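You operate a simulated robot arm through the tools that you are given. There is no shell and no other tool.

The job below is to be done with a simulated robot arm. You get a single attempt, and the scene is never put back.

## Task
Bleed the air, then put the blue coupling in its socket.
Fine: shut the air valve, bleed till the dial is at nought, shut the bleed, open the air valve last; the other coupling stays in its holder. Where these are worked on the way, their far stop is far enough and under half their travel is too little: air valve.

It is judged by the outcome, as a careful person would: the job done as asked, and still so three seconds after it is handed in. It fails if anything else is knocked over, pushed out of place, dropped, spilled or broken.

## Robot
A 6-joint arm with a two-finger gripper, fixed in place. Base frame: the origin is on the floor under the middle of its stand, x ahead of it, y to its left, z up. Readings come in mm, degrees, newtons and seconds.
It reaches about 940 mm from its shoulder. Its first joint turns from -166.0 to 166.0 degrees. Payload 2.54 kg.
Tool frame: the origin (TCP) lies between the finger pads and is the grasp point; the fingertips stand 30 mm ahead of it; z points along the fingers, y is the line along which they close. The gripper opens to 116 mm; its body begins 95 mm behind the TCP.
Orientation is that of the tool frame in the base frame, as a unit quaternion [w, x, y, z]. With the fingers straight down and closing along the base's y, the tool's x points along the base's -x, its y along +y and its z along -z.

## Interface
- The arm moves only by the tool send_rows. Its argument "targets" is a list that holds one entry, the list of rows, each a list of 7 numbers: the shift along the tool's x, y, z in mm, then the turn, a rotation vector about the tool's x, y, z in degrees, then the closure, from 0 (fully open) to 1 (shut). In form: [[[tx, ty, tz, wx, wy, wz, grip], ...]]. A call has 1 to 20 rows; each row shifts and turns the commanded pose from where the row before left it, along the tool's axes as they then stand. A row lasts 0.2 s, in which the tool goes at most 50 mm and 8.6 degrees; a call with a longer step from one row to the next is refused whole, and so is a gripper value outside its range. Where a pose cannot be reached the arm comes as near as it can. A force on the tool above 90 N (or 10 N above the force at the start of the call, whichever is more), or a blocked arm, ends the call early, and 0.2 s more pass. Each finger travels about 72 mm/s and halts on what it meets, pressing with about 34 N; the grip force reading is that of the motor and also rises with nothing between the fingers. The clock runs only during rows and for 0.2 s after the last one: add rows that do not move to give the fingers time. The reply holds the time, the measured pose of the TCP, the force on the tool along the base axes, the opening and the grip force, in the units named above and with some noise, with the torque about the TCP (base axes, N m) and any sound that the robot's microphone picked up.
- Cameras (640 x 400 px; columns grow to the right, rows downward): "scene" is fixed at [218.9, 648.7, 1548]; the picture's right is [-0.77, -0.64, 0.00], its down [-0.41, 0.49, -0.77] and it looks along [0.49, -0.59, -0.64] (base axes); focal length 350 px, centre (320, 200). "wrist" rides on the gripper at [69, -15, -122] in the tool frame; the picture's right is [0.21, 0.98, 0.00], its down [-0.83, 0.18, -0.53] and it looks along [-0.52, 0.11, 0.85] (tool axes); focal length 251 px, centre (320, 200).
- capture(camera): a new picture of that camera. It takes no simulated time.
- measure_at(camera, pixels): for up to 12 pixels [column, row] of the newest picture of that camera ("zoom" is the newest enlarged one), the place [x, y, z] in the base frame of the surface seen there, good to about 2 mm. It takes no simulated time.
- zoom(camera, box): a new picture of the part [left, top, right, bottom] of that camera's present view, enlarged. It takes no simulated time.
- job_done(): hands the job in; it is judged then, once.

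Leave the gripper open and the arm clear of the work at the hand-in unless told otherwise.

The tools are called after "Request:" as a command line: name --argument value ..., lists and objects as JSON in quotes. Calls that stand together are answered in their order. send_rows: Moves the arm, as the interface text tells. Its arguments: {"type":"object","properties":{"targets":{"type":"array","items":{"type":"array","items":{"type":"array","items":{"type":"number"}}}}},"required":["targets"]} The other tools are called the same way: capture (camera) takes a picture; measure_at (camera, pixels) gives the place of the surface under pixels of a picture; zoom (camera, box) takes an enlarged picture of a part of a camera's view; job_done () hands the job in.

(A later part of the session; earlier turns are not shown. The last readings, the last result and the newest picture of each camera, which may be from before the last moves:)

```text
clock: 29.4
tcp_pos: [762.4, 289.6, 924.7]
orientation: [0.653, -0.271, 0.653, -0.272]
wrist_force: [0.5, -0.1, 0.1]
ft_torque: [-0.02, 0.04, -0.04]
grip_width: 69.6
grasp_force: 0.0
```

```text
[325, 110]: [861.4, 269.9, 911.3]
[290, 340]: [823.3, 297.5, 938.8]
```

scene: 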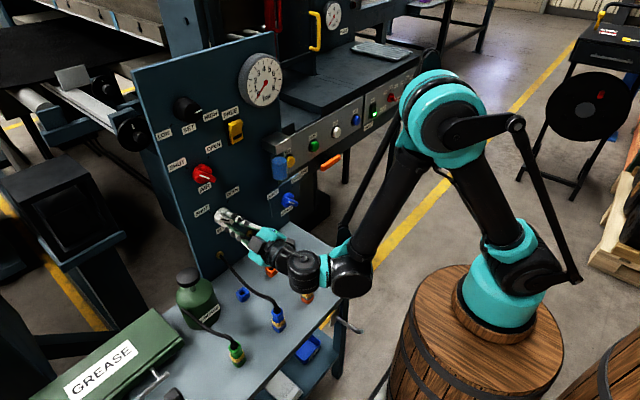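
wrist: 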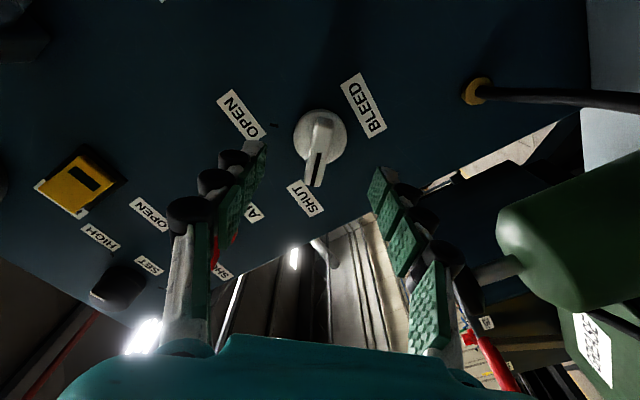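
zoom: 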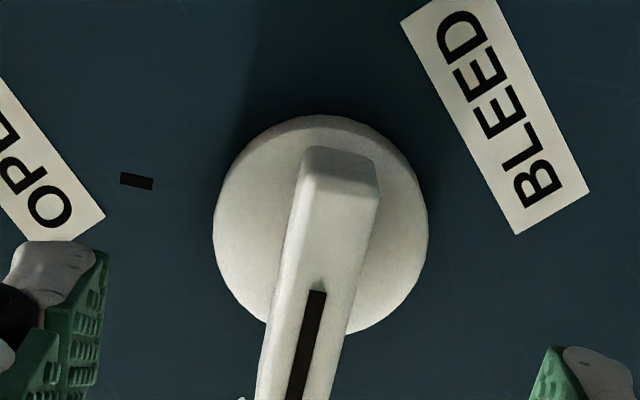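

Bleed is fully shut. Now I rise 225 mm clear of the panel knobs, undo the roll, then turn the gripper to point straight down.

Request:
send_rows --targets '[[[-22.7, -22.7, -9, 0, 0, 0, 0.4], [-22.7, -22.7, -9, 0, 0, 0, 0.4], [-22.7, -22.7, -9, 0, 0, 0, 0.4], [-22.7, -22.7, -9, 0, 0, 0, 0.4], [-22.7, -22.7, -9, 0, 0, 0, 0.4], [-22.7, -22.7, -9, 0, 0, 0, 0.4], [-22.7, -22.7, -9, 0, 0, 0, 0.4], [0, 0, 0, 0, 0, 7.53, 0.4], [0, 0, 0, 0, 0, 7.53, 0.4], [0, 0, 0, 0, 0, 7.53, 0.4], [0, 0, 0, 0, 0, 7.53, 0.4], [0, 0, 0, 0, 0, 7.53, 0.4], [0, 0, 0, 0, 0, 7.53, 0.4], [0, 0, 0, 0, 0, 0, 0.4]]]'

Request:
send_rows --targets '[[[0, 0, 0, 0, 8.1818, 0, 0.2], [0, 0, 0, 0, 8.1818, 0, 0], [0, 0, 0, 0, 8.1818, 0, 0], [0, 0, 0, 0, 8.1818, 0, 0], [0, 0, 0, 0, 8.1818, 0, 0], [0, 0, 0, 0, 8.1818, 0, 0], [0, 0, 0, 0, 8.1818, 0, 0], [0, 0, 0, 0, 8.1818, 0, 0], [0, 0, 0, 0, 8.1818, 0, 0], [0, 0, 0, 0, 8.1818, 0, 0], [0, 0, 0, 0, 8.1818, 0, 0], [0, 0, 0, 0, 0, 0, 0]]]'

Request:
capture --camera "scene"

Request:
capture --camera "wrist"

```text
clock: 32.4
tcp_pos: [701.5, 290.8, 1150.7]
orientation: [0.707, 0.002, 0.707, 0.0]
wrist_force: [-0.4, 0.4, 0.4]
ft_torque: [0.02, 0.0, 0.01]
grip_width: 69.4
grasp_force: 0.1
```

```text
clock: 35.0
tcp_pos: [700.7, 290.8, 1150.3]
orientation: [-0.001, 0.0, 1.0, 0.001]
wrist_force: [0.4, 0.1, 0.6]
ft_torque: [-0.02, 0.02, 0.0]
grip_width: 116.0
grasp_force: 0.0
```

```text
taken
```

scene: 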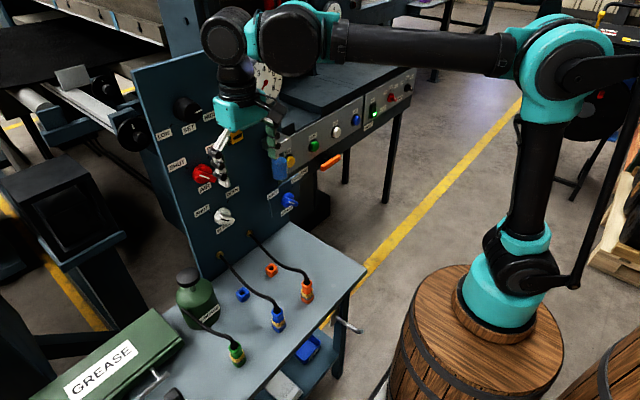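

```text
taken
```

wrist: 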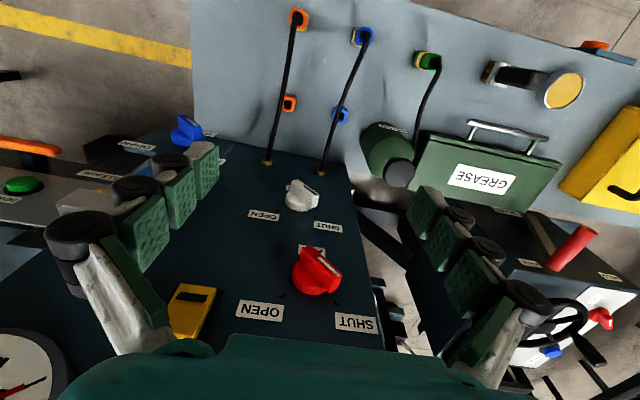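

Pointing down with the fingers open. I move above the blue coupling, to about (605, 352, 1000).

Request:
send_rows --targets '[[[19.2, 12.2, 30, 0, 0, 0, 0], [19.2, 12.2, 30, 0, 0, 0, 0], [19.2, 12.2, 30, 0, 0, 0, 0], [19.2, 12.2, 30, 0, 0, 0, 0], [19.2, 12.2, 30, 0, 0, 0, 0], [0, 0, 0, 0, 0, 0, 0]]]'

Request:
capture --camera "wrist"

Request:
zoom --camera "wrist" --box '[250, 60, 410, 220]'

Request:
capture --camera "scene"

```text
clock: 36.4
tcp_pos: [605.7, 350.7, 999.5]
orientation: [0.0, 0.0, 1.0, 0.0]
wrist_force: [-0.7, -1.2, -0.4]
ft_torque: [0.04, -0.02, 0.01]
grip_width: 115.8
grasp_force: 0.1
```

```text
taken
```

wrist: 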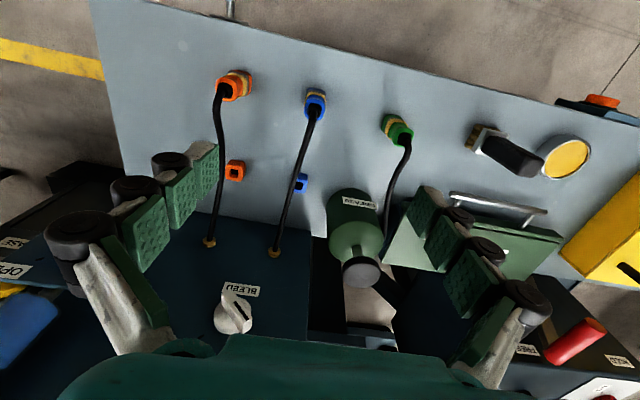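

```text
2.50 times, centred on (330, 140) of wrist
```

zoom: 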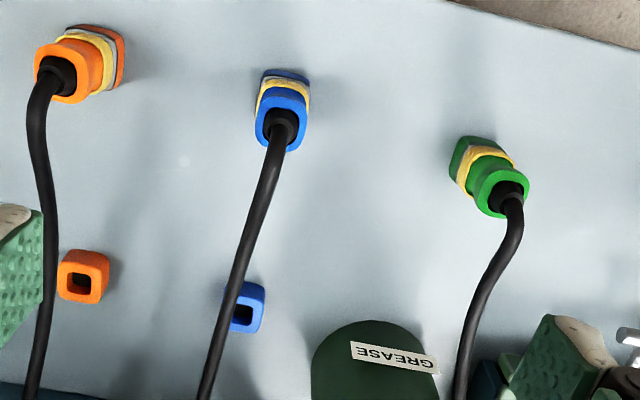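

```text
taken
```

scene: 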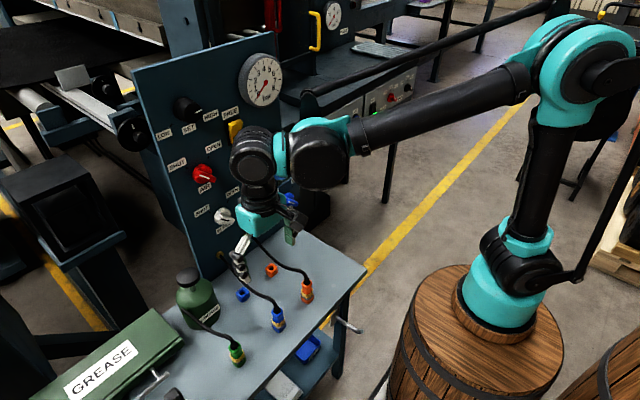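

I measure the coupling's parts, hose and the socket in this zoom.

Request:
measure_at --camera "zoom" --pixels '[[264, 100], [302, 98], [263, 140], [295, 145], [283, 118], [285, 75], [283, 88], [268, 165], [250, 220], [232, 270], [215, 330], [205, 380]]'

Request:
measure_at --camera "zoom" --pixels '[[262, 288], [258, 325], [230, 327], [228, 288], [244, 315], [62, 295], [70, 256], [105, 260], [100, 298], [80, 283], [470, 155], [500, 180]]'

Request:
zoom --camera "wrist" --box '[290, 75, 350, 125]'

```text
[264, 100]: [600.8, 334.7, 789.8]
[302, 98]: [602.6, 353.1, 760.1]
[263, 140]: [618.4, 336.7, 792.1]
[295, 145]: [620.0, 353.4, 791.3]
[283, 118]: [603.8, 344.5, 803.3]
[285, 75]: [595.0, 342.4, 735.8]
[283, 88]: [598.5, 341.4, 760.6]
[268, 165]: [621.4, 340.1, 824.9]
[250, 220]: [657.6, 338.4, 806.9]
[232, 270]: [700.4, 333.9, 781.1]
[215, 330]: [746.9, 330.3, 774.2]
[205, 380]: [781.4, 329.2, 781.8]
```

```text
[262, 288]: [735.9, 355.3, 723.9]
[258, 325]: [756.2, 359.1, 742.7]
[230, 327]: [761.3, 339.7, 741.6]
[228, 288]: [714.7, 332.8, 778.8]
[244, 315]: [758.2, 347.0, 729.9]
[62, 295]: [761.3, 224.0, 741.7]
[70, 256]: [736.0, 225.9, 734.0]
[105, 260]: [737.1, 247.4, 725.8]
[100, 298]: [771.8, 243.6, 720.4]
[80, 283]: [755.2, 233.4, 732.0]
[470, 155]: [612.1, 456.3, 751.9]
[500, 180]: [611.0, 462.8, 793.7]
```

```text
8.00 times, centred on (320, 100) of wrist
```

zoom: 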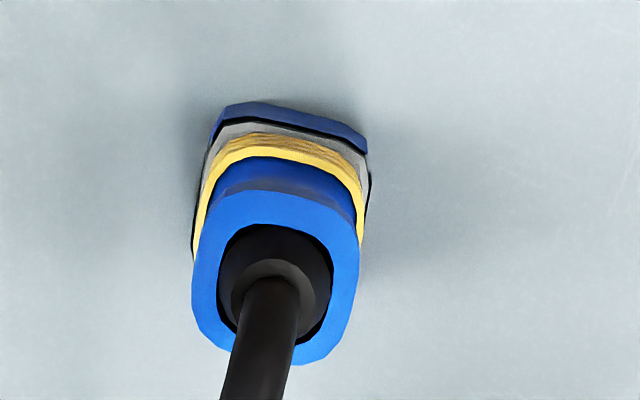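

The hose arches at most to z≈825 and the coupling's top is at z≈791, so a grip from above works. I zoom onto the blue socket and blue coupling from the scene camera to get their alignment.

Request:
zoom --camera "scene" --box '[227, 280, 259, 305]'

Request:
measure_at --camera "zoom" --pixels '[[200, 105], [300, 40], [400, 130], [290, 215], [235, 150], [350, 60], [360, 175], [220, 85]]'

Request:
zoom --camera "scene" --box '[260, 302, 296, 336]'

```text
16.00 times, centred on (243, 292) of scene
```

zoom: 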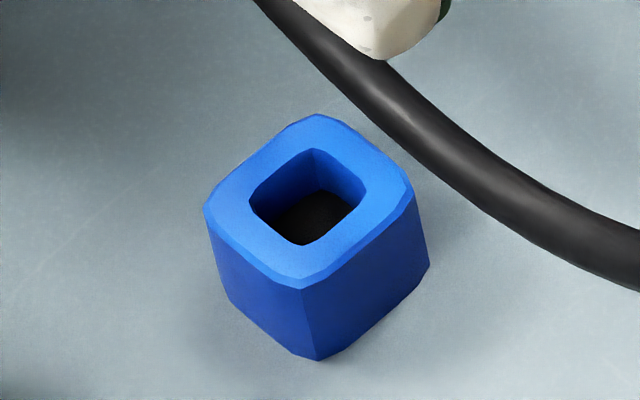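

```text
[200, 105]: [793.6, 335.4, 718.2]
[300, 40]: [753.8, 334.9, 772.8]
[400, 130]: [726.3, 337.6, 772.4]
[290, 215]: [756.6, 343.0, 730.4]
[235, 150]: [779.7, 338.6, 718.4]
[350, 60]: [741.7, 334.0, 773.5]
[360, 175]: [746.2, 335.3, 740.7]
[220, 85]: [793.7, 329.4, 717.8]
```

```text
11.76 times, centred on (278, 319) of scene
```

zoom: 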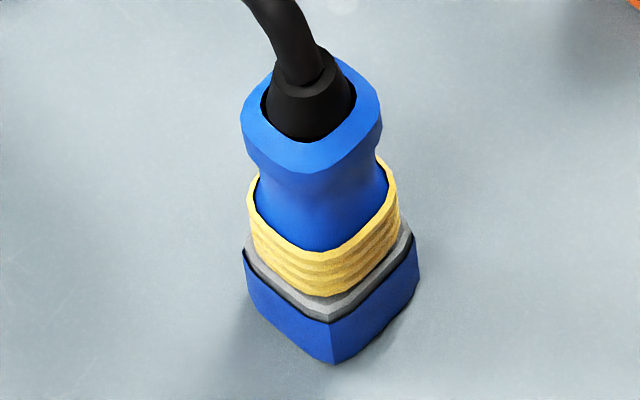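

That's a clear view. I repeat the socket zoom and measure its top corners and hole.

Request:
zoom --camera "scene" --box '[227, 280, 259, 305]'

Request:
measure_at --camera "zoom" --pixels '[[212, 208], [318, 120], [405, 190], [302, 280], [246, 200], [310, 145], [370, 193], [305, 250], [260, 150], [370, 150], [260, 245], [355, 240]]'

Request:
measure_at --camera "zoom" --pixels '[[300, 210], [320, 220], [290, 180], [340, 185], [305, 300], [316, 355], [215, 240], [425, 265], [224, 300], [428, 240]]'

```text
16.00 times, centred on (243, 292) of scene
```

zoom: 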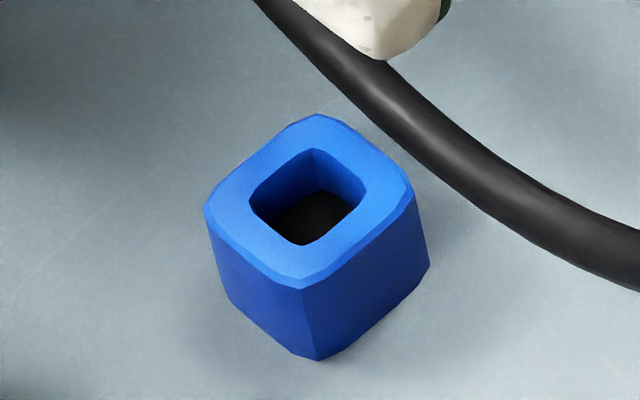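

```text
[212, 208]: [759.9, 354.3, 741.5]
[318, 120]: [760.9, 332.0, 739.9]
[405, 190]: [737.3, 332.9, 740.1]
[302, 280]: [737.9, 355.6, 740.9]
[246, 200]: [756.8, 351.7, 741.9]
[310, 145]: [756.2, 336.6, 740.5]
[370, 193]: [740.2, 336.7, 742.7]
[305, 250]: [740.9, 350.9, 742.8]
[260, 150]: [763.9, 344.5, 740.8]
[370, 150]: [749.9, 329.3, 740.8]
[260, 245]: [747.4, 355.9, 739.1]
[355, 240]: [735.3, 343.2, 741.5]
```

```text
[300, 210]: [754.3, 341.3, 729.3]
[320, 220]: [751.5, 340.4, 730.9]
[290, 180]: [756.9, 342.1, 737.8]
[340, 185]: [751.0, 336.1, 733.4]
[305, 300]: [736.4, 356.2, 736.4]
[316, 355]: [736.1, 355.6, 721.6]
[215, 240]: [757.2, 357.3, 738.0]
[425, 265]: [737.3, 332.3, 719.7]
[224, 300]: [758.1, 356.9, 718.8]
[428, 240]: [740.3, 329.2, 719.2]
```

The blue socket's top is at z≈741, centre about (749, 344), square to the base axes with a ~16 mm hole. Now the same for the blue coupling in its holder.

Request:
zoom --camera "scene" --box '[260, 302, 296, 336]'

Request:
measure_at --camera "zoom" --pixels '[[247, 120], [265, 65], [340, 70], [375, 125], [300, 165], [258, 145], [370, 145], [310, 210], [375, 180], [265, 190], [320, 260], [395, 200]]'

Request:
measure_at --camera "zoom" --pixels '[[320, 290], [255, 220], [330, 305], [248, 250], [408, 240], [335, 355], [245, 290], [415, 285], [330, 330], [312, 235], [345, 225], [280, 215]]'

```text
11.76 times, centred on (278, 319) of scene
```

zoom: 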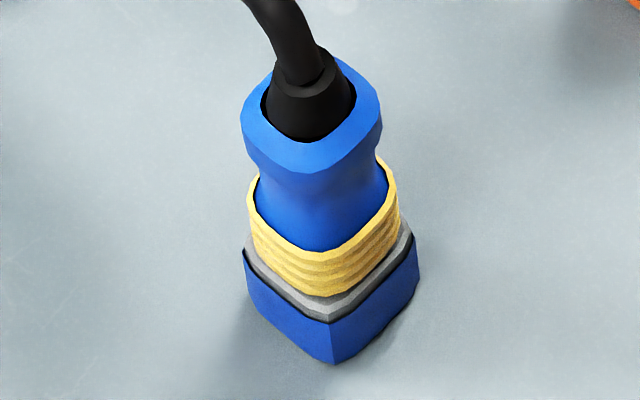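

```text
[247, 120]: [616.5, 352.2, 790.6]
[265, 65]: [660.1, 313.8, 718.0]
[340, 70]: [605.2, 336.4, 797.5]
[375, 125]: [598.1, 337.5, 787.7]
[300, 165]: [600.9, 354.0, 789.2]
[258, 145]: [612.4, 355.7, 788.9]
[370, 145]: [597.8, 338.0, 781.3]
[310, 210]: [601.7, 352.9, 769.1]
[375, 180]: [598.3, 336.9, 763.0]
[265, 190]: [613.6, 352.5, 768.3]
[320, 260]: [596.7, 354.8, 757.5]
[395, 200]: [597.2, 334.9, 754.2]
```

```text
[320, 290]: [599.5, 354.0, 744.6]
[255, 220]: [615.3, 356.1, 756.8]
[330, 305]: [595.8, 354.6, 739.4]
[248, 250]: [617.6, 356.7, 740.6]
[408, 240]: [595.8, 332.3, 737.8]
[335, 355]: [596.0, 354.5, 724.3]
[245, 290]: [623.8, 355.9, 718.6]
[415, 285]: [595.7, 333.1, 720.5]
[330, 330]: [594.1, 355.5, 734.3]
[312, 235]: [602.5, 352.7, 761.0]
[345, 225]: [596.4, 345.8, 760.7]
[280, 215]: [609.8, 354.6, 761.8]
```

Coupling centre is about (608.5, 344), same y as the socket, so the move is 140.5 mm along +x. Before that I want to check the gripper's own side blocks, since near the socket they could come close to the bleed knob.

Request:
zoom --camera "scene" --box '[210, 110, 340, 300]'

Request:
measure_at --camera "scene" --pixels '[[293, 213], [290, 225], [305, 222], [242, 215], [255, 215], [262, 165], [275, 215], [240, 205], [240, 195]]'

```text
2.11 times, centred on (275, 205) of scene
```

zoom: 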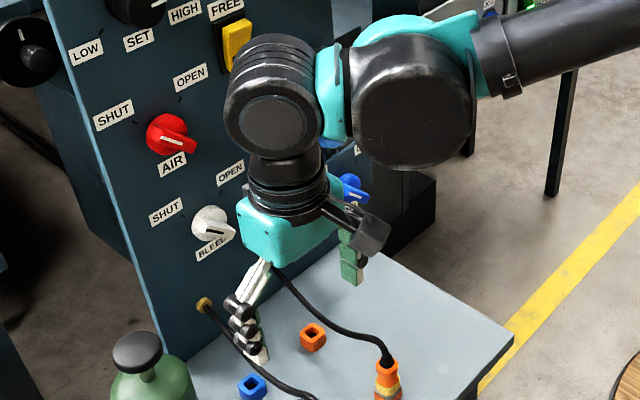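

```text
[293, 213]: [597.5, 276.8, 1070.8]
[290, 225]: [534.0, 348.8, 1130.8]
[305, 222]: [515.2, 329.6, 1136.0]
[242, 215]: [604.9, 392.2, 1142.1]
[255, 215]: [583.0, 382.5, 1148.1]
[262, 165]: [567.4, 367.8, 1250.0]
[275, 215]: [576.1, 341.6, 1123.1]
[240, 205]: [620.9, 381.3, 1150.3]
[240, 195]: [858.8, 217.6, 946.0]
```

The camera block sits on the -x side; another block seems to be on the opposite side. I yaw the gripper -60° up here just to see and measure that block, then I'll turn back.

Request:
send_rows --targets '[[[0, 0, 0, 0, 0, -7.5, 0], [0, 0, 0, 0, 0, -7.5, 0], [0, 0, 0, 0, 0, -7.5, 0], [0, 0, 0, 0, 0, -7.5, 0], [0, 0, 0, 0, 0, -7.5, 0], [0, 0, 0, 0, 0, -7.5, 0], [0, 0, 0, 0, 0, -7.5, 0], [0, 0, 0, 0, 0, -7.5, 0], [0, 0, 0, 0, 0, 0, 0]]]'

Request:
capture --camera "scene"

Request:
zoom --camera "scene" --box '[220, 140, 320, 240]'

```text
clock: 38.4
tcp_pos: [604.5, 350.8, 999.2]
orientation: [0.0, -0.501, 0.866, -0.001]
wrist_force: [-0.1, 0.4, 0.4]
ft_torque: [0.01, -0.02, 0.02]
grip_width: 116.0
grasp_force: 0.0
```

```text
taken
```

scene: 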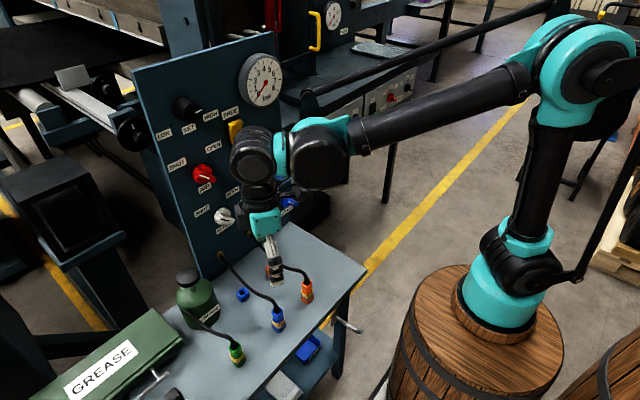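

```text
4.00 times, centred on (270, 190) of scene
```

zoom: 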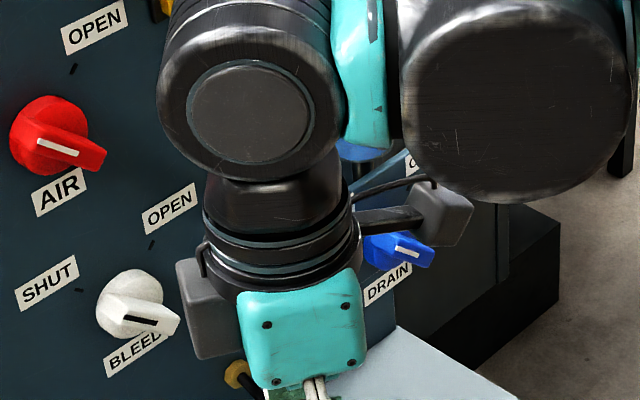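

Both blocks are visible: left one at zoom (205,310), camera at (440,215). I measure the left block and the palm.

Request:
measure_at --camera "zoom" --pixels '[[182, 270], [215, 265], [190, 345], [225, 350], [200, 310], [183, 320], [245, 300], [350, 280], [300, 330], [440, 215], [460, 200], [355, 350]]'

```text
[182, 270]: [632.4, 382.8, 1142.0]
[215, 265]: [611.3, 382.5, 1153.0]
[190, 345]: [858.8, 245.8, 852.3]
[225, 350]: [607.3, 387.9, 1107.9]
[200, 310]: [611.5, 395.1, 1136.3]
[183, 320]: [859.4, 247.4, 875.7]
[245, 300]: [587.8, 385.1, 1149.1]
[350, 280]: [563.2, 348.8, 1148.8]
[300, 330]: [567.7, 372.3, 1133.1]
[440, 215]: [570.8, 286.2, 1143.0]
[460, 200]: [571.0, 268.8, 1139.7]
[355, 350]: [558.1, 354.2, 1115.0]
```

The block only reaches 45 mm out, so the knob stays clear at the socket. I turn back +60°, half close the fingers, centre over the coupling and go down to z≈900.

Request:
send_rows --targets '[[[0, 0, 0, 0, 0, 7.5, 0.2], [0, 0, 0, 0, 0, 7.5, 0.4], [0, 0, 0, 0, 0, 7.5, 0.4], [0, 0, 0, 0, 0, 7.5, 0.4], [0, 0, 0, 0, 0, 7.5, 0.4], [0, 0, 0, 0, 0, 7.5, 0.4], [0, 0, 0, 0, 0, 7.5, 0.4], [0, 0, 0, 0, 0, 7.5, 0.4], [-1.7, -3.4, 25, 0, 0, 0, 0.4], [-1.7, -3.4, 25, 0, 0, 0, 0.4], [0, 0, 25, 0, 0, 0, 0.4], [0, 0, 24, 0, 0, 0, 0.4], [0, 0, 0, 0, 0, 0, 0.4]]]'

Request:
capture --camera "wrist"

Request:
zoom --camera "wrist" --box '[260, 80, 380, 180]'

Request:
capture --camera "scene"

```text
clock: 41.2
tcp_pos: [607.4, 344.3, 901.6]
orientation: [0.0, -0.001, 1.0, 0.0]
wrist_force: [-0.4, 0.6, 0.6]
ft_torque: [-0.02, 0.01, 0.03]
grip_width: 69.9
grasp_force: 0.0
```

```text
taken
```

wrist: 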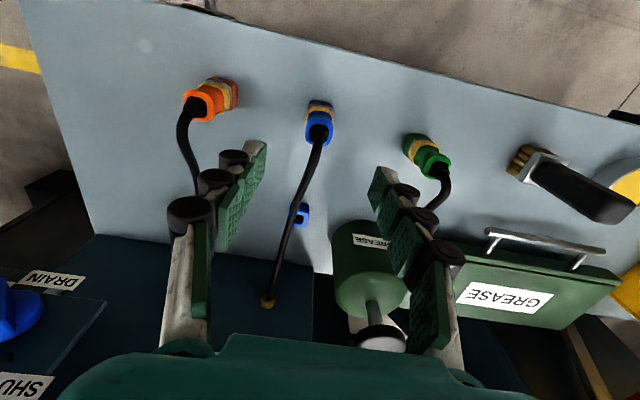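

```text
4.00 times, centred on (320, 130) of wrist
```

zoom: 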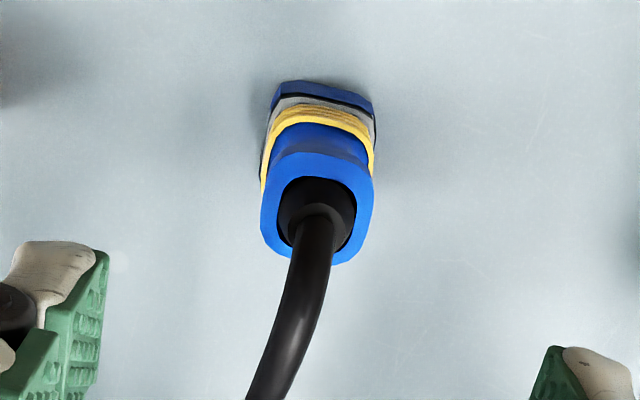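

```text
taken
```

scene: 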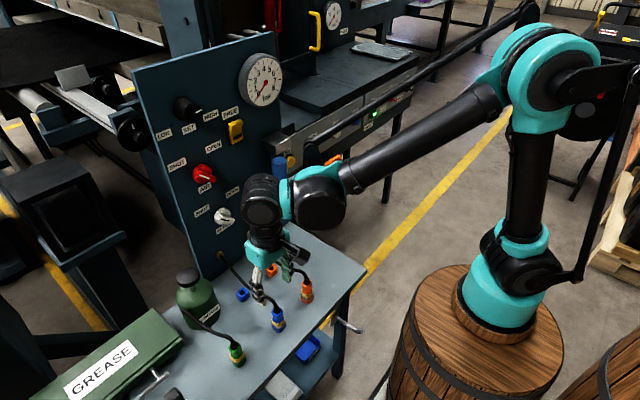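

The coupling is centred between the fingers. I measure its top flange once more from this closer view.

Request:
measure_at --camera "zoom" --pixels '[[268, 200], [368, 205], [275, 245], [350, 250], [318, 165], [320, 260], [320, 140], [372, 150], [264, 170], [320, 90], [310, 235], [285, 330]]'

```text
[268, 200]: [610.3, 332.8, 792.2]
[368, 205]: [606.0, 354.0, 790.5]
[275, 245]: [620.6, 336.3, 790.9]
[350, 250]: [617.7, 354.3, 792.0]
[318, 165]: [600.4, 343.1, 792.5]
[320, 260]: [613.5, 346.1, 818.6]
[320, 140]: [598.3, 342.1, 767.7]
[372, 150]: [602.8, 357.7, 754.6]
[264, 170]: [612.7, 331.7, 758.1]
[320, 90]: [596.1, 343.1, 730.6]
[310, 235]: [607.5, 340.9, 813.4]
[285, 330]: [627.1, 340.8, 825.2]
```

Flange centre about (609, 344), top z≈791. I descend 107 mm so the fingertips come to z≈764, just above the yellow band, with fingers still apart.

Request:
send_rows --targets '[[[0, 0, 20, 0, 0, 0, 0.4], [0, 0, 20, 0, 0, 0, 0.4], [0, 0, 20, 0, 0, 0, 0.4], [0, 0, 20, 0, 0, 0, 0.4], [0, 0, 15, 0, 0, 0, 0.4], [0, 0, 12, 0, 0, 0, 0.4], [0, 0, 0, 0, 0, 0, 0.4]]]'

Request:
capture --camera "wrist"

Request:
capture --camera "scene"

Request:
zoom --camera "scene" --box '[230, 230, 330, 340]'

```text
clock: 42.8
tcp_pos: [607.6, 344.1, 794.8]
orientation: [0.0, -0.001, 1.0, 0.0]
wrist_force: [-0.4, 0.1, -0.8]
ft_torque: [-0.01, -0.03, 0.02]
grip_width: 69.6
grasp_force: 0.1
```

```text
taken
```

wrist: 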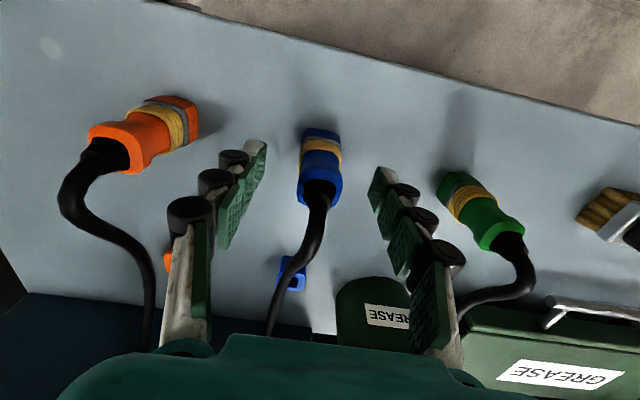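

```text
taken
```

scene: 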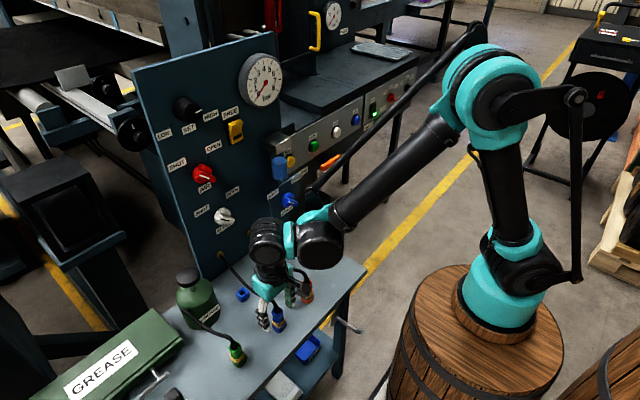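

```text
3.64 times, centred on (280, 285) of scene
```

zoom: 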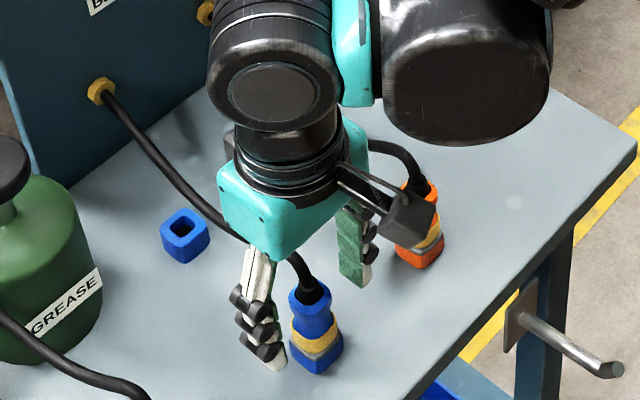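

The coupling is centred between the fingertips, and nothing else is touched. I close the fingers.

Request:
send_rows --targets '[[[-1, 0, 0, 0, 0, 0, 0.4], [0, 0, 0, 0, 0, 0, 0.6], [0, 0, 0, 0, 0, 0, 0.8], [0, 0, 0, 0, 0, 0, 1], [0, 0, 0, 0, 0, 0, 1], [0, 0, 0, 0, 0, 0, 1], [0, 0, 0, 0, 0, 0, 1]]]'

Request:
capture --camera "wrist"

Request:
zoom --camera "wrist" --box '[260, 100, 380, 220]'

Request:
zoom --camera "scene" --box '[240, 280, 320, 340]'

```text
clock: 44.4
tcp_pos: [608.5, 344.7, 794.6]
orientation: [0.0, 0.0, 1.0, 0.0]
wrist_force: [0.8, -0.9, 0.9]
ft_torque: [-0.01, -0.03, 0.0]
grip_width: 25.0
grasp_force: 33.8
```

```text
taken
```

wrist: 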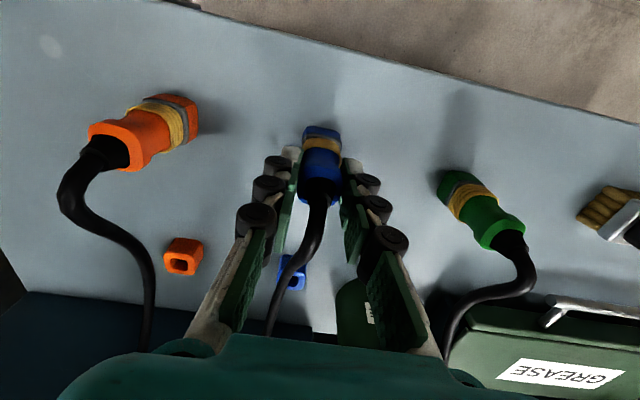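

```text
3.33 times, centred on (320, 160) of wrist
```

zoom: 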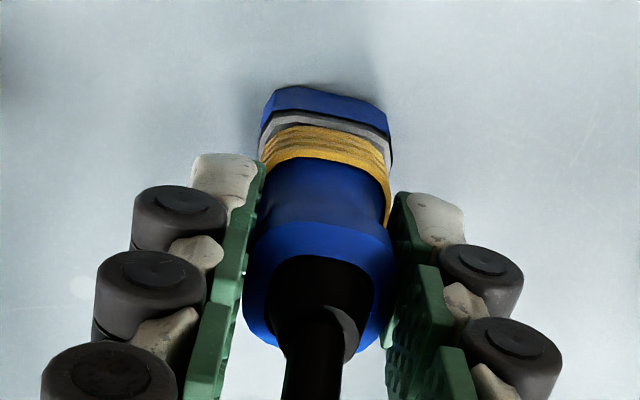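

```text
6.67 times, centred on (280, 310) of scene
```

zoom: 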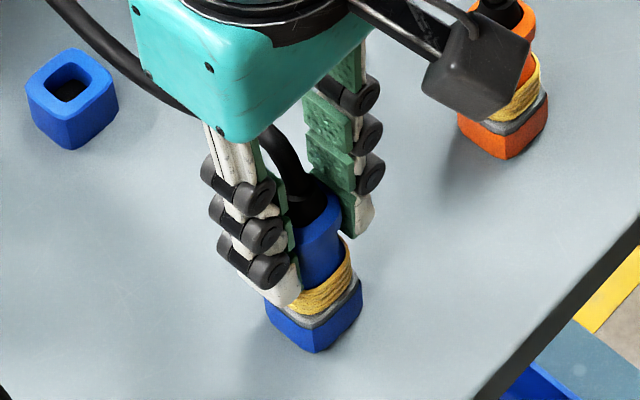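

Gripped at 25 mm opening with 34 N. I lift slowly, 15 mm first, and watch the force.

Request:
send_rows --targets '[[[0, 0, -5, 0, 0, 0, 1], [0, 0, -5, 0, 0, 0, 1], [0, 0, -5, 0, 0, 0, 1], [0, 0, 0, 0, 0, 0, 1]]]'

Request:
zoom --camera "scene" --box '[240, 280, 320, 340]'

```text
clock: 45.4
tcp_pos: [609.0, 345.1, 808.7]
orientation: [-0.001, 0.001, 1.0, 0.0]
wrist_force: [0.1, 0.0, -1.1]
ft_torque: [-0.02, 0.01, -0.02]
grip_width: 24.8
grasp_force: 34.0
```

```text
6.67 times, centred on (280, 310) of scene
```

zoom: 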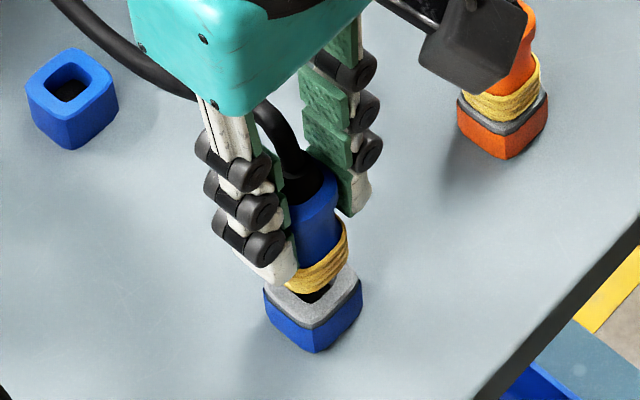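

The coupling slides out of its holder (grey rim stays). I lift another 55 mm and look at the plug end.

Request:
send_rows --targets '[[[0, 0, -10, 0, 0, 0, 1], [0, 0, -10, 0, 0, 0, 1], [0, 0, -15, 0, 0, 0, 1], [0, 0, -20, 0, 0, 0, 1], [0, 0, 0, 0, 0, 0, 1]]]'

Request:
capture --camera "scene"

Request:
zoom --camera "scene" --box '[240, 270, 310, 330]'

Request:
capture --camera "wrist"

```text
clock: 46.6
tcp_pos: [609.3, 344.3, 864.1]
orientation: [0.0, 0.0, 1.0, 0.0]
wrist_force: [-0.5, 0.0, -0.2]
ft_torque: [-0.03, 0.03, -0.02]
grip_width: 24.5
grasp_force: 33.9
```

```text
taken
```

scene: 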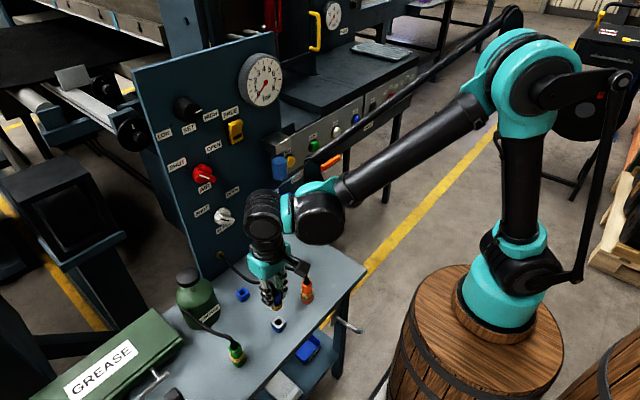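

```text
6.67 times, centred on (275, 300) of scene
```

zoom: 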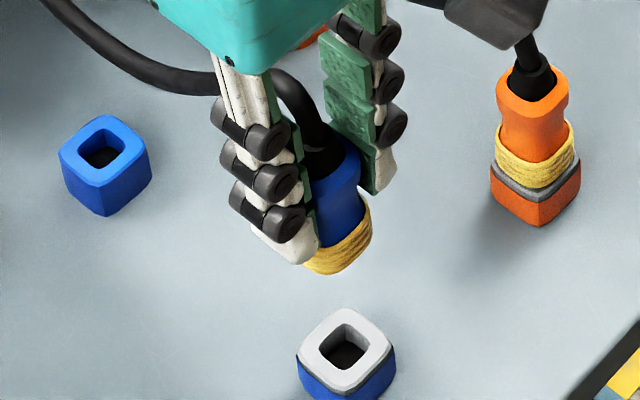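

```text
taken
```

wrist: 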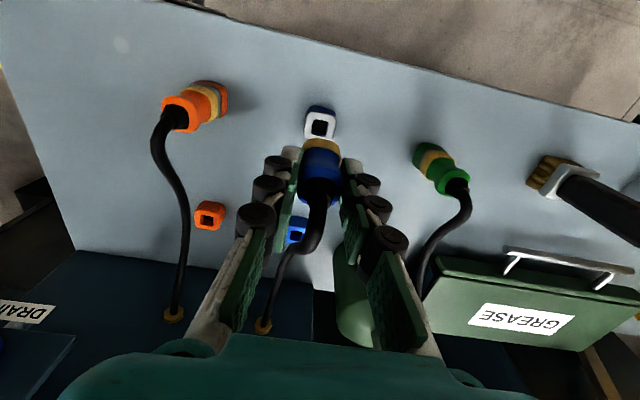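

Held well. I measure the holder's grey top and hole and the coupling's lower edge, to know the true offset between the plug and the TCP.

Request:
measure_at --camera "zoom" --pixels '[[303, 355], [345, 312], [392, 347], [345, 385], [322, 348], [345, 325], [368, 347], [345, 370], [340, 272], [368, 240], [318, 270], [371, 210]]'

Request:
zoom --camera "wrist" --box '[270, 90, 370, 190]'

Request:
measure_at --camera "zoom" --pixels '[[270, 150], [400, 150], [270, 75], [385, 90], [300, 180], [330, 210], [380, 200], [270, 200], [330, 260], [300, 130], [260, 230], [390, 240]]'

```text
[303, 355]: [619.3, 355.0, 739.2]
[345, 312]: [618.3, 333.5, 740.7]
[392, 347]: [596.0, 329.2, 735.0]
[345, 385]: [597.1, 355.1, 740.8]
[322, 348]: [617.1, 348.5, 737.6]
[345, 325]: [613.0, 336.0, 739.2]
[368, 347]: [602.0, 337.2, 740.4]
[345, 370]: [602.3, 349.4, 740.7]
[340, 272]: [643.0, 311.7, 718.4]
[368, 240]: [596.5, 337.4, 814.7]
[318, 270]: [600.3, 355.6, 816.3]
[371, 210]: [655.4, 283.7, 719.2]
```

```text
4.00 times, centred on (320, 140) of wrist
```

zoom: 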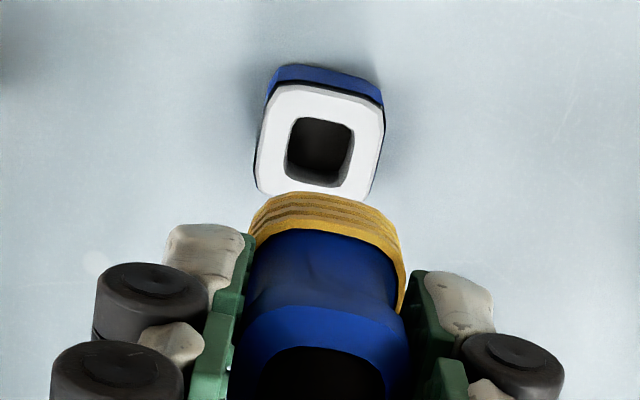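

```text
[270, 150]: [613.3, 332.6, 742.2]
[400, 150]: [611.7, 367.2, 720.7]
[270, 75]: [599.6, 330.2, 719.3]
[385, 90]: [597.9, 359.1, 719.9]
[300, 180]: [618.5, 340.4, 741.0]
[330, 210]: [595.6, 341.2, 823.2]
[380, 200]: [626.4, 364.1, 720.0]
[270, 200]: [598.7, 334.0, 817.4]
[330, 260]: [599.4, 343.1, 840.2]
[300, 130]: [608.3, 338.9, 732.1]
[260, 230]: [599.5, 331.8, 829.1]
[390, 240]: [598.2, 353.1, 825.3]
```

The holder's centre is (608, 344) and the socket's is (749, 343.7), so the plug needs about +141 mm in x. I move the first 80 mm at this height and check the clearance of the wrist to the panel knobs and the hose.

Request:
send_rows --targets '[[[-20, 0, 0, 0, 0, 0, 1], [-20, 0, 0, 0, 0, 0, 1], [-20, 0, 0, 0, 0, 0, 1], [-20, 0, 0, 0, 0, 0, 1], [0, 0, 0, 0, 0, 0, 1]]]'

Request:
capture --camera "scene"

Request:
zoom --camera "scene" --box '[170, 140, 330, 320]'

Request:
capture --camera "wrist"

```text
clock: 47.8
tcp_pos: [689.2, 344.7, 863.1]
orientation: [-0.001, 0.0, 1.0, -0.001]
wrist_force: [0.5, 0.1, -0.3]
ft_torque: [-0.04, 0.0, 0.01]
grip_width: 24.9
grasp_force: 33.3
```

```text
taken
```

scene: 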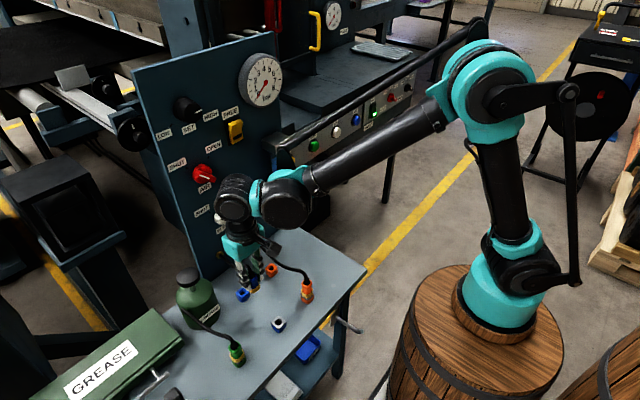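

```text
2.22 times, centred on (250, 230) of scene
```

zoom: 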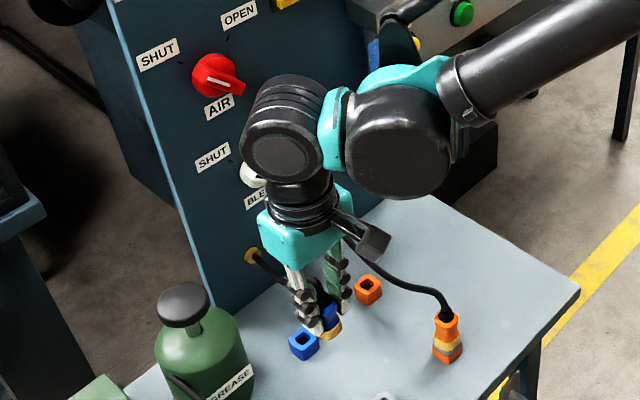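

```text
taken
```

wrist: 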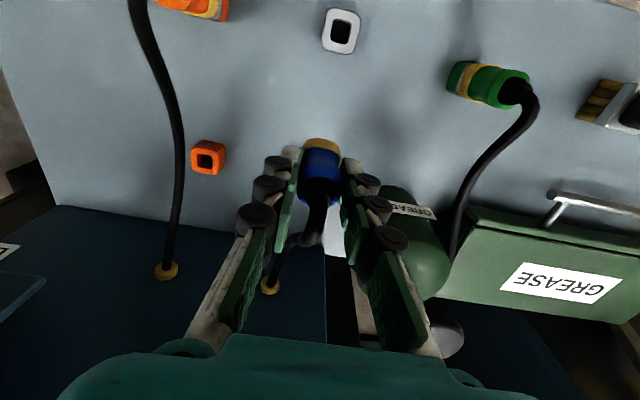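

The grease bottle stands to the left of the socket. I measure it and the wrist housing against the panel knobs before going on.

Request:
measure_at --camera "zoom" --pixels '[[243, 330], [247, 360], [230, 325], [200, 340], [180, 295], [208, 300], [285, 85], [255, 110], [300, 80], [265, 160], [245, 150], [290, 310]]'

Request:
measure_at --camera "wrist" --pixels '[[390, 200], [400, 230], [385, 190], [440, 230], [420, 280], [375, 207], [365, 184], [390, 240], [430, 200], [450, 330]]'

```text
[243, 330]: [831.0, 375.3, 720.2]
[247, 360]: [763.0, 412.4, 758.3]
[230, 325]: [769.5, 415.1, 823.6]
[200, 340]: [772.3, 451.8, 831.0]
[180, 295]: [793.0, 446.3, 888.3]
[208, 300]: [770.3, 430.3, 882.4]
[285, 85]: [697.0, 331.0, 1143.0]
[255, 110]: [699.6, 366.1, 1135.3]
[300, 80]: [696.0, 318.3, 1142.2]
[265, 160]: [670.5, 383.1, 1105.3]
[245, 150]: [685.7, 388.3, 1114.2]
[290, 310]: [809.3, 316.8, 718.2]
```

```text
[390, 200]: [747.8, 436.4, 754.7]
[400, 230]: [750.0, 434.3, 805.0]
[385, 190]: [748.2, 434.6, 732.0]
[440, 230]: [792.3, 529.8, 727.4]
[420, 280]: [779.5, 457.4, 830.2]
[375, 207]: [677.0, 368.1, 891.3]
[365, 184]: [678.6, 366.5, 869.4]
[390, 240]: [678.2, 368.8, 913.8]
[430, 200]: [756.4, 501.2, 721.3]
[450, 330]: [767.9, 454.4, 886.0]
```

Clearances: bottle about 25–30 mm from the left finger, wrist housing about 18 mm from the air knob at the final spot. To refine the plug offset I take many points on the holder and on the socket at high zoom.

Request:
zoom --camera "scene" --box '[262, 310, 294, 335]'

Request:
measure_at --camera "zoom" --pixels '[[320, 200]]'

Request:
zoom --camera "scene" --box '[227, 280, 259, 305]'

Request:
measure_at --camera "zoom" --pixels '[[230, 180], [265, 235], [300, 280], [345, 250], [218, 205], [275, 150], [320, 125], [240, 215], [325, 270], [260, 165], [285, 260], [375, 225]]'

```text
16.00 times, centred on (278, 322) of scene
```

zoom: 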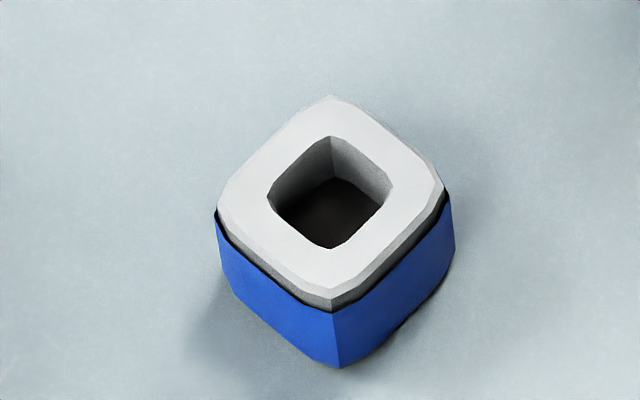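

```text
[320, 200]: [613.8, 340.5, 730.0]
```

```text
16.00 times, centred on (243, 292) of scene
```

zoom: 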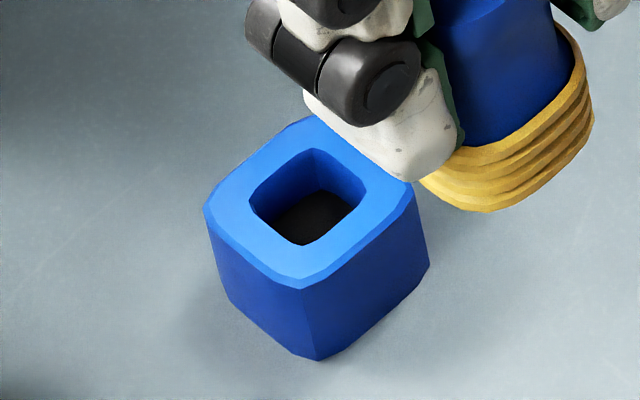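

```text
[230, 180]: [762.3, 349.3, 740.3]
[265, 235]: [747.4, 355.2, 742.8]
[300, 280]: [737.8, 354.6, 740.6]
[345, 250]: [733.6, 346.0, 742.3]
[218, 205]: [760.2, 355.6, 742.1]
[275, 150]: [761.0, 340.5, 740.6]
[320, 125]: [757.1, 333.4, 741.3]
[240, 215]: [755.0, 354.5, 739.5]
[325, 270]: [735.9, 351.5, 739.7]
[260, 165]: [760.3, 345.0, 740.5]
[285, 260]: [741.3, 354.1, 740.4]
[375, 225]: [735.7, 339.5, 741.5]
```

By pixel geometry the offset from holder hole to socket hole is about (140.4, 0). I've done 80, so I move the remaining 60.4 mm at this height.

Request:
send_rows --targets '[[[-15, 0, 0, 0, 0, 0, 1], [-15, 0, 0, 0, 0, 0, 1], [-15, 0, 0, 0, 0, 0, 1], [-15.4, 0, 0, 0, 0, 0, 1], [0, 0, 0, 0, 0, 0, 1]]]'

Request:
capture --camera "scene"

Request:
zoom --camera "scene" --box '[190, 150, 310, 310]'

Request:
capture --camera "wrist"

```text
clock: 49.0
tcp_pos: [749.0, 345.2, 864.6]
orientation: [0.0, 0.001, 1.0, -0.001]
wrist_force: [-0.4, 0.1, -1.2]
ft_torque: [-0.02, -0.03, 0.02]
grip_width: 24.8
grasp_force: 34.5
```

```text
taken
```

scene: 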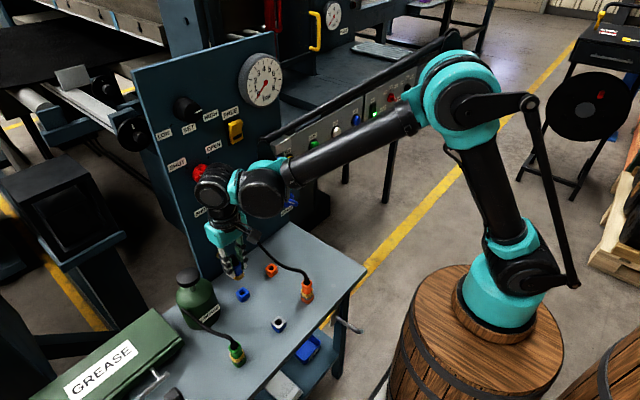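

```text
2.50 times, centred on (250, 230) of scene
```

zoom: 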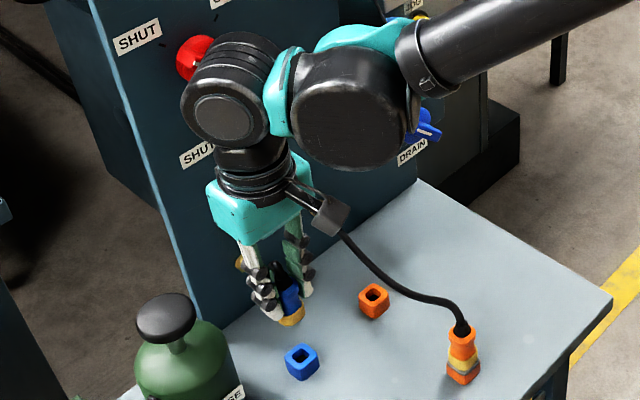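

```text
taken
```

wrist: 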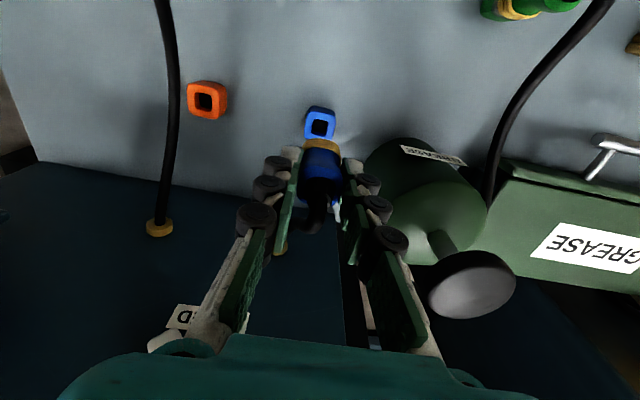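

The gripper is at the same height as after lifting off the holder, so the socket hole should show at the same pixel as the holder's hole did: zoom (320,151). I check.

Request:
zoom --camera "wrist" --box '[270, 90, 370, 190]'

Request:
measure_at --camera "zoom" --pixels '[[270, 150], [270, 75], [385, 90], [300, 180], [370, 110], [360, 185], [285, 110], [320, 190], [320, 105], [375, 150]]'

Request:
measure_at --camera "scene" --pixels '[[215, 180], [200, 185], [228, 183], [212, 195], [265, 190]]'

```text
4.00 times, centred on (320, 140) of wrist
```

zoom: 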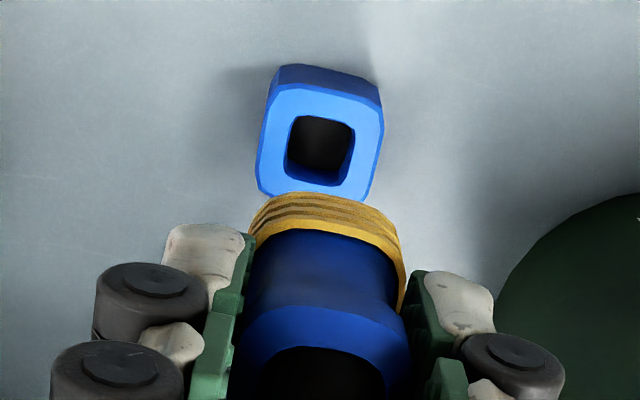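

```text
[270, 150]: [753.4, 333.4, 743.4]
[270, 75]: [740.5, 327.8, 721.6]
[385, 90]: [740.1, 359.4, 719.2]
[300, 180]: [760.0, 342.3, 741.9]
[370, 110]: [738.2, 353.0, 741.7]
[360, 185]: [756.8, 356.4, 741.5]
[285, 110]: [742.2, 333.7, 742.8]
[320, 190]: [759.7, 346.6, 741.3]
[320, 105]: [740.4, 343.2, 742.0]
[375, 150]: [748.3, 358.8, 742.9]
```

```text
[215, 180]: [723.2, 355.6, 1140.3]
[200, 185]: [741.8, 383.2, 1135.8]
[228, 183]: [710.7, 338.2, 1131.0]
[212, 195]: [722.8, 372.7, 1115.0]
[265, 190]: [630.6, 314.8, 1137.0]
```

The socket hole appears at the same pixels as the holder's hole did (within ~0.5 mm). I descend 54 mm, leaving the plug just above the socket, and check.

Request:
send_rows --targets '[[[0, 0, 15, 0, 0, 0, 1], [0, 0, 15, 0, 0, 0, 1], [0, 0, 14, 0, 0, 0, 1], [0, 0, 10, 0, 0, 0, 1], [0, 0, 0, 0, 0, 0, 1]]]'

Request:
capture --camera "scene"

Request:
zoom --camera "scene" --box '[210, 250, 280, 310]'

Request:
capture --camera "wrist"

Request:
zoom --camera "wrist" --box '[270, 90, 370, 190]'

```text
clock: 50.2
tcp_pos: [750.3, 344.1, 810.5]
orientation: [0.0, -0.001, 1.0, 0.0]
wrist_force: [0.6, 0.4, -1.7]
ft_torque: [0.0, -0.03, -0.01]
grip_width: 24.8
grasp_force: 33.7
```

```text
taken
```

scene: 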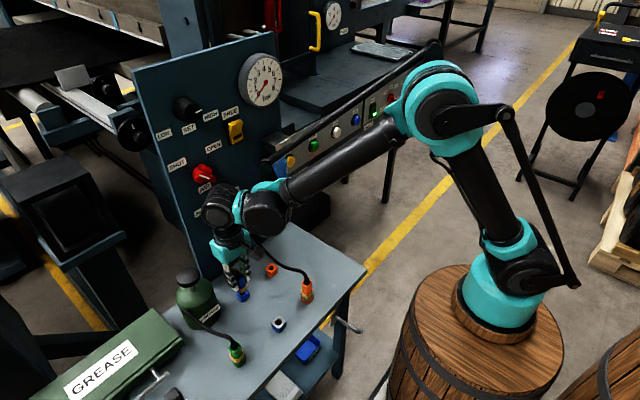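

```text
6.67 times, centred on (245, 280) of scene
```

zoom: 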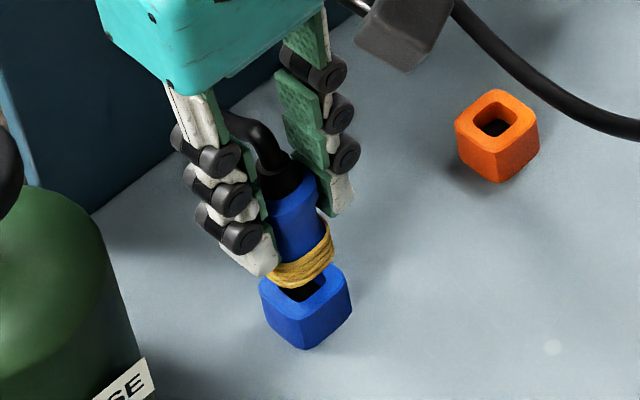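

```text
taken
```

wrist: 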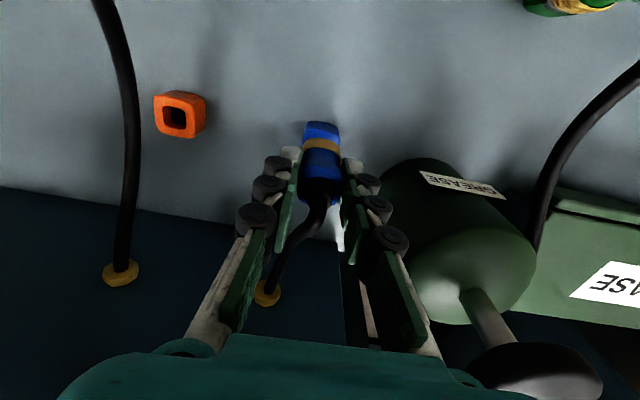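

```text
4.00 times, centred on (320, 140) of wrist
```

zoom: 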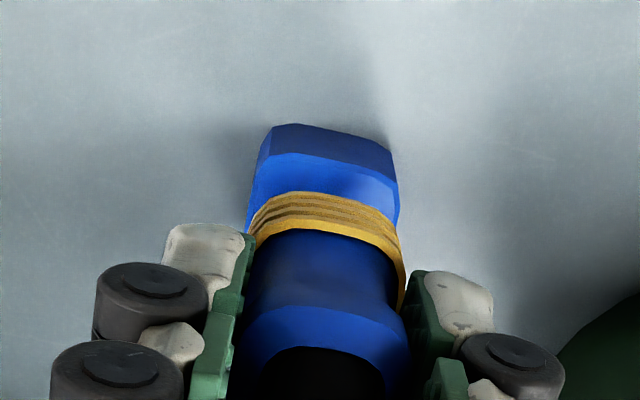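

The plug is over the socket hole. I lower it in small steps, 12 mm first, watching the force.

Request:
send_rows --targets '[[[0, 0, 3, 0, 0, 0, 1], [0, 0, 3, 0, 0, 0, 1], [0, 0, 2, 0, 0, 0, 1], [0, 0, 2, 0, 0, 0, 1], [0, 0, 2, 0, 0, 0, 1], [0, 0, 0, 0, 0, 0, 1]]]'

Request:
zoom --camera "scene" --box '[225, 265, 265, 305]'

```text
clock: 51.6
tcp_pos: [749.0, 345.0, 798.5]
orientation: [0.0, 0.001, 1.0, 0.0]
wrist_force: [-0.4, -0.3, -0.8]
ft_torque: [-0.01, 0.01, 0.01]
grip_width: 24.8
grasp_force: 33.9
```

```text
10.00 times, centred on (245, 285) of scene
```

zoom: 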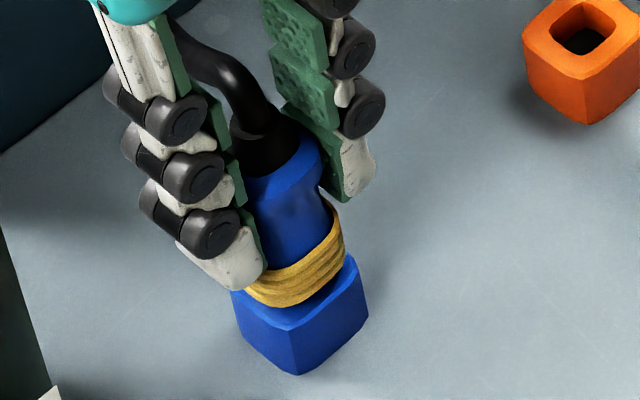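

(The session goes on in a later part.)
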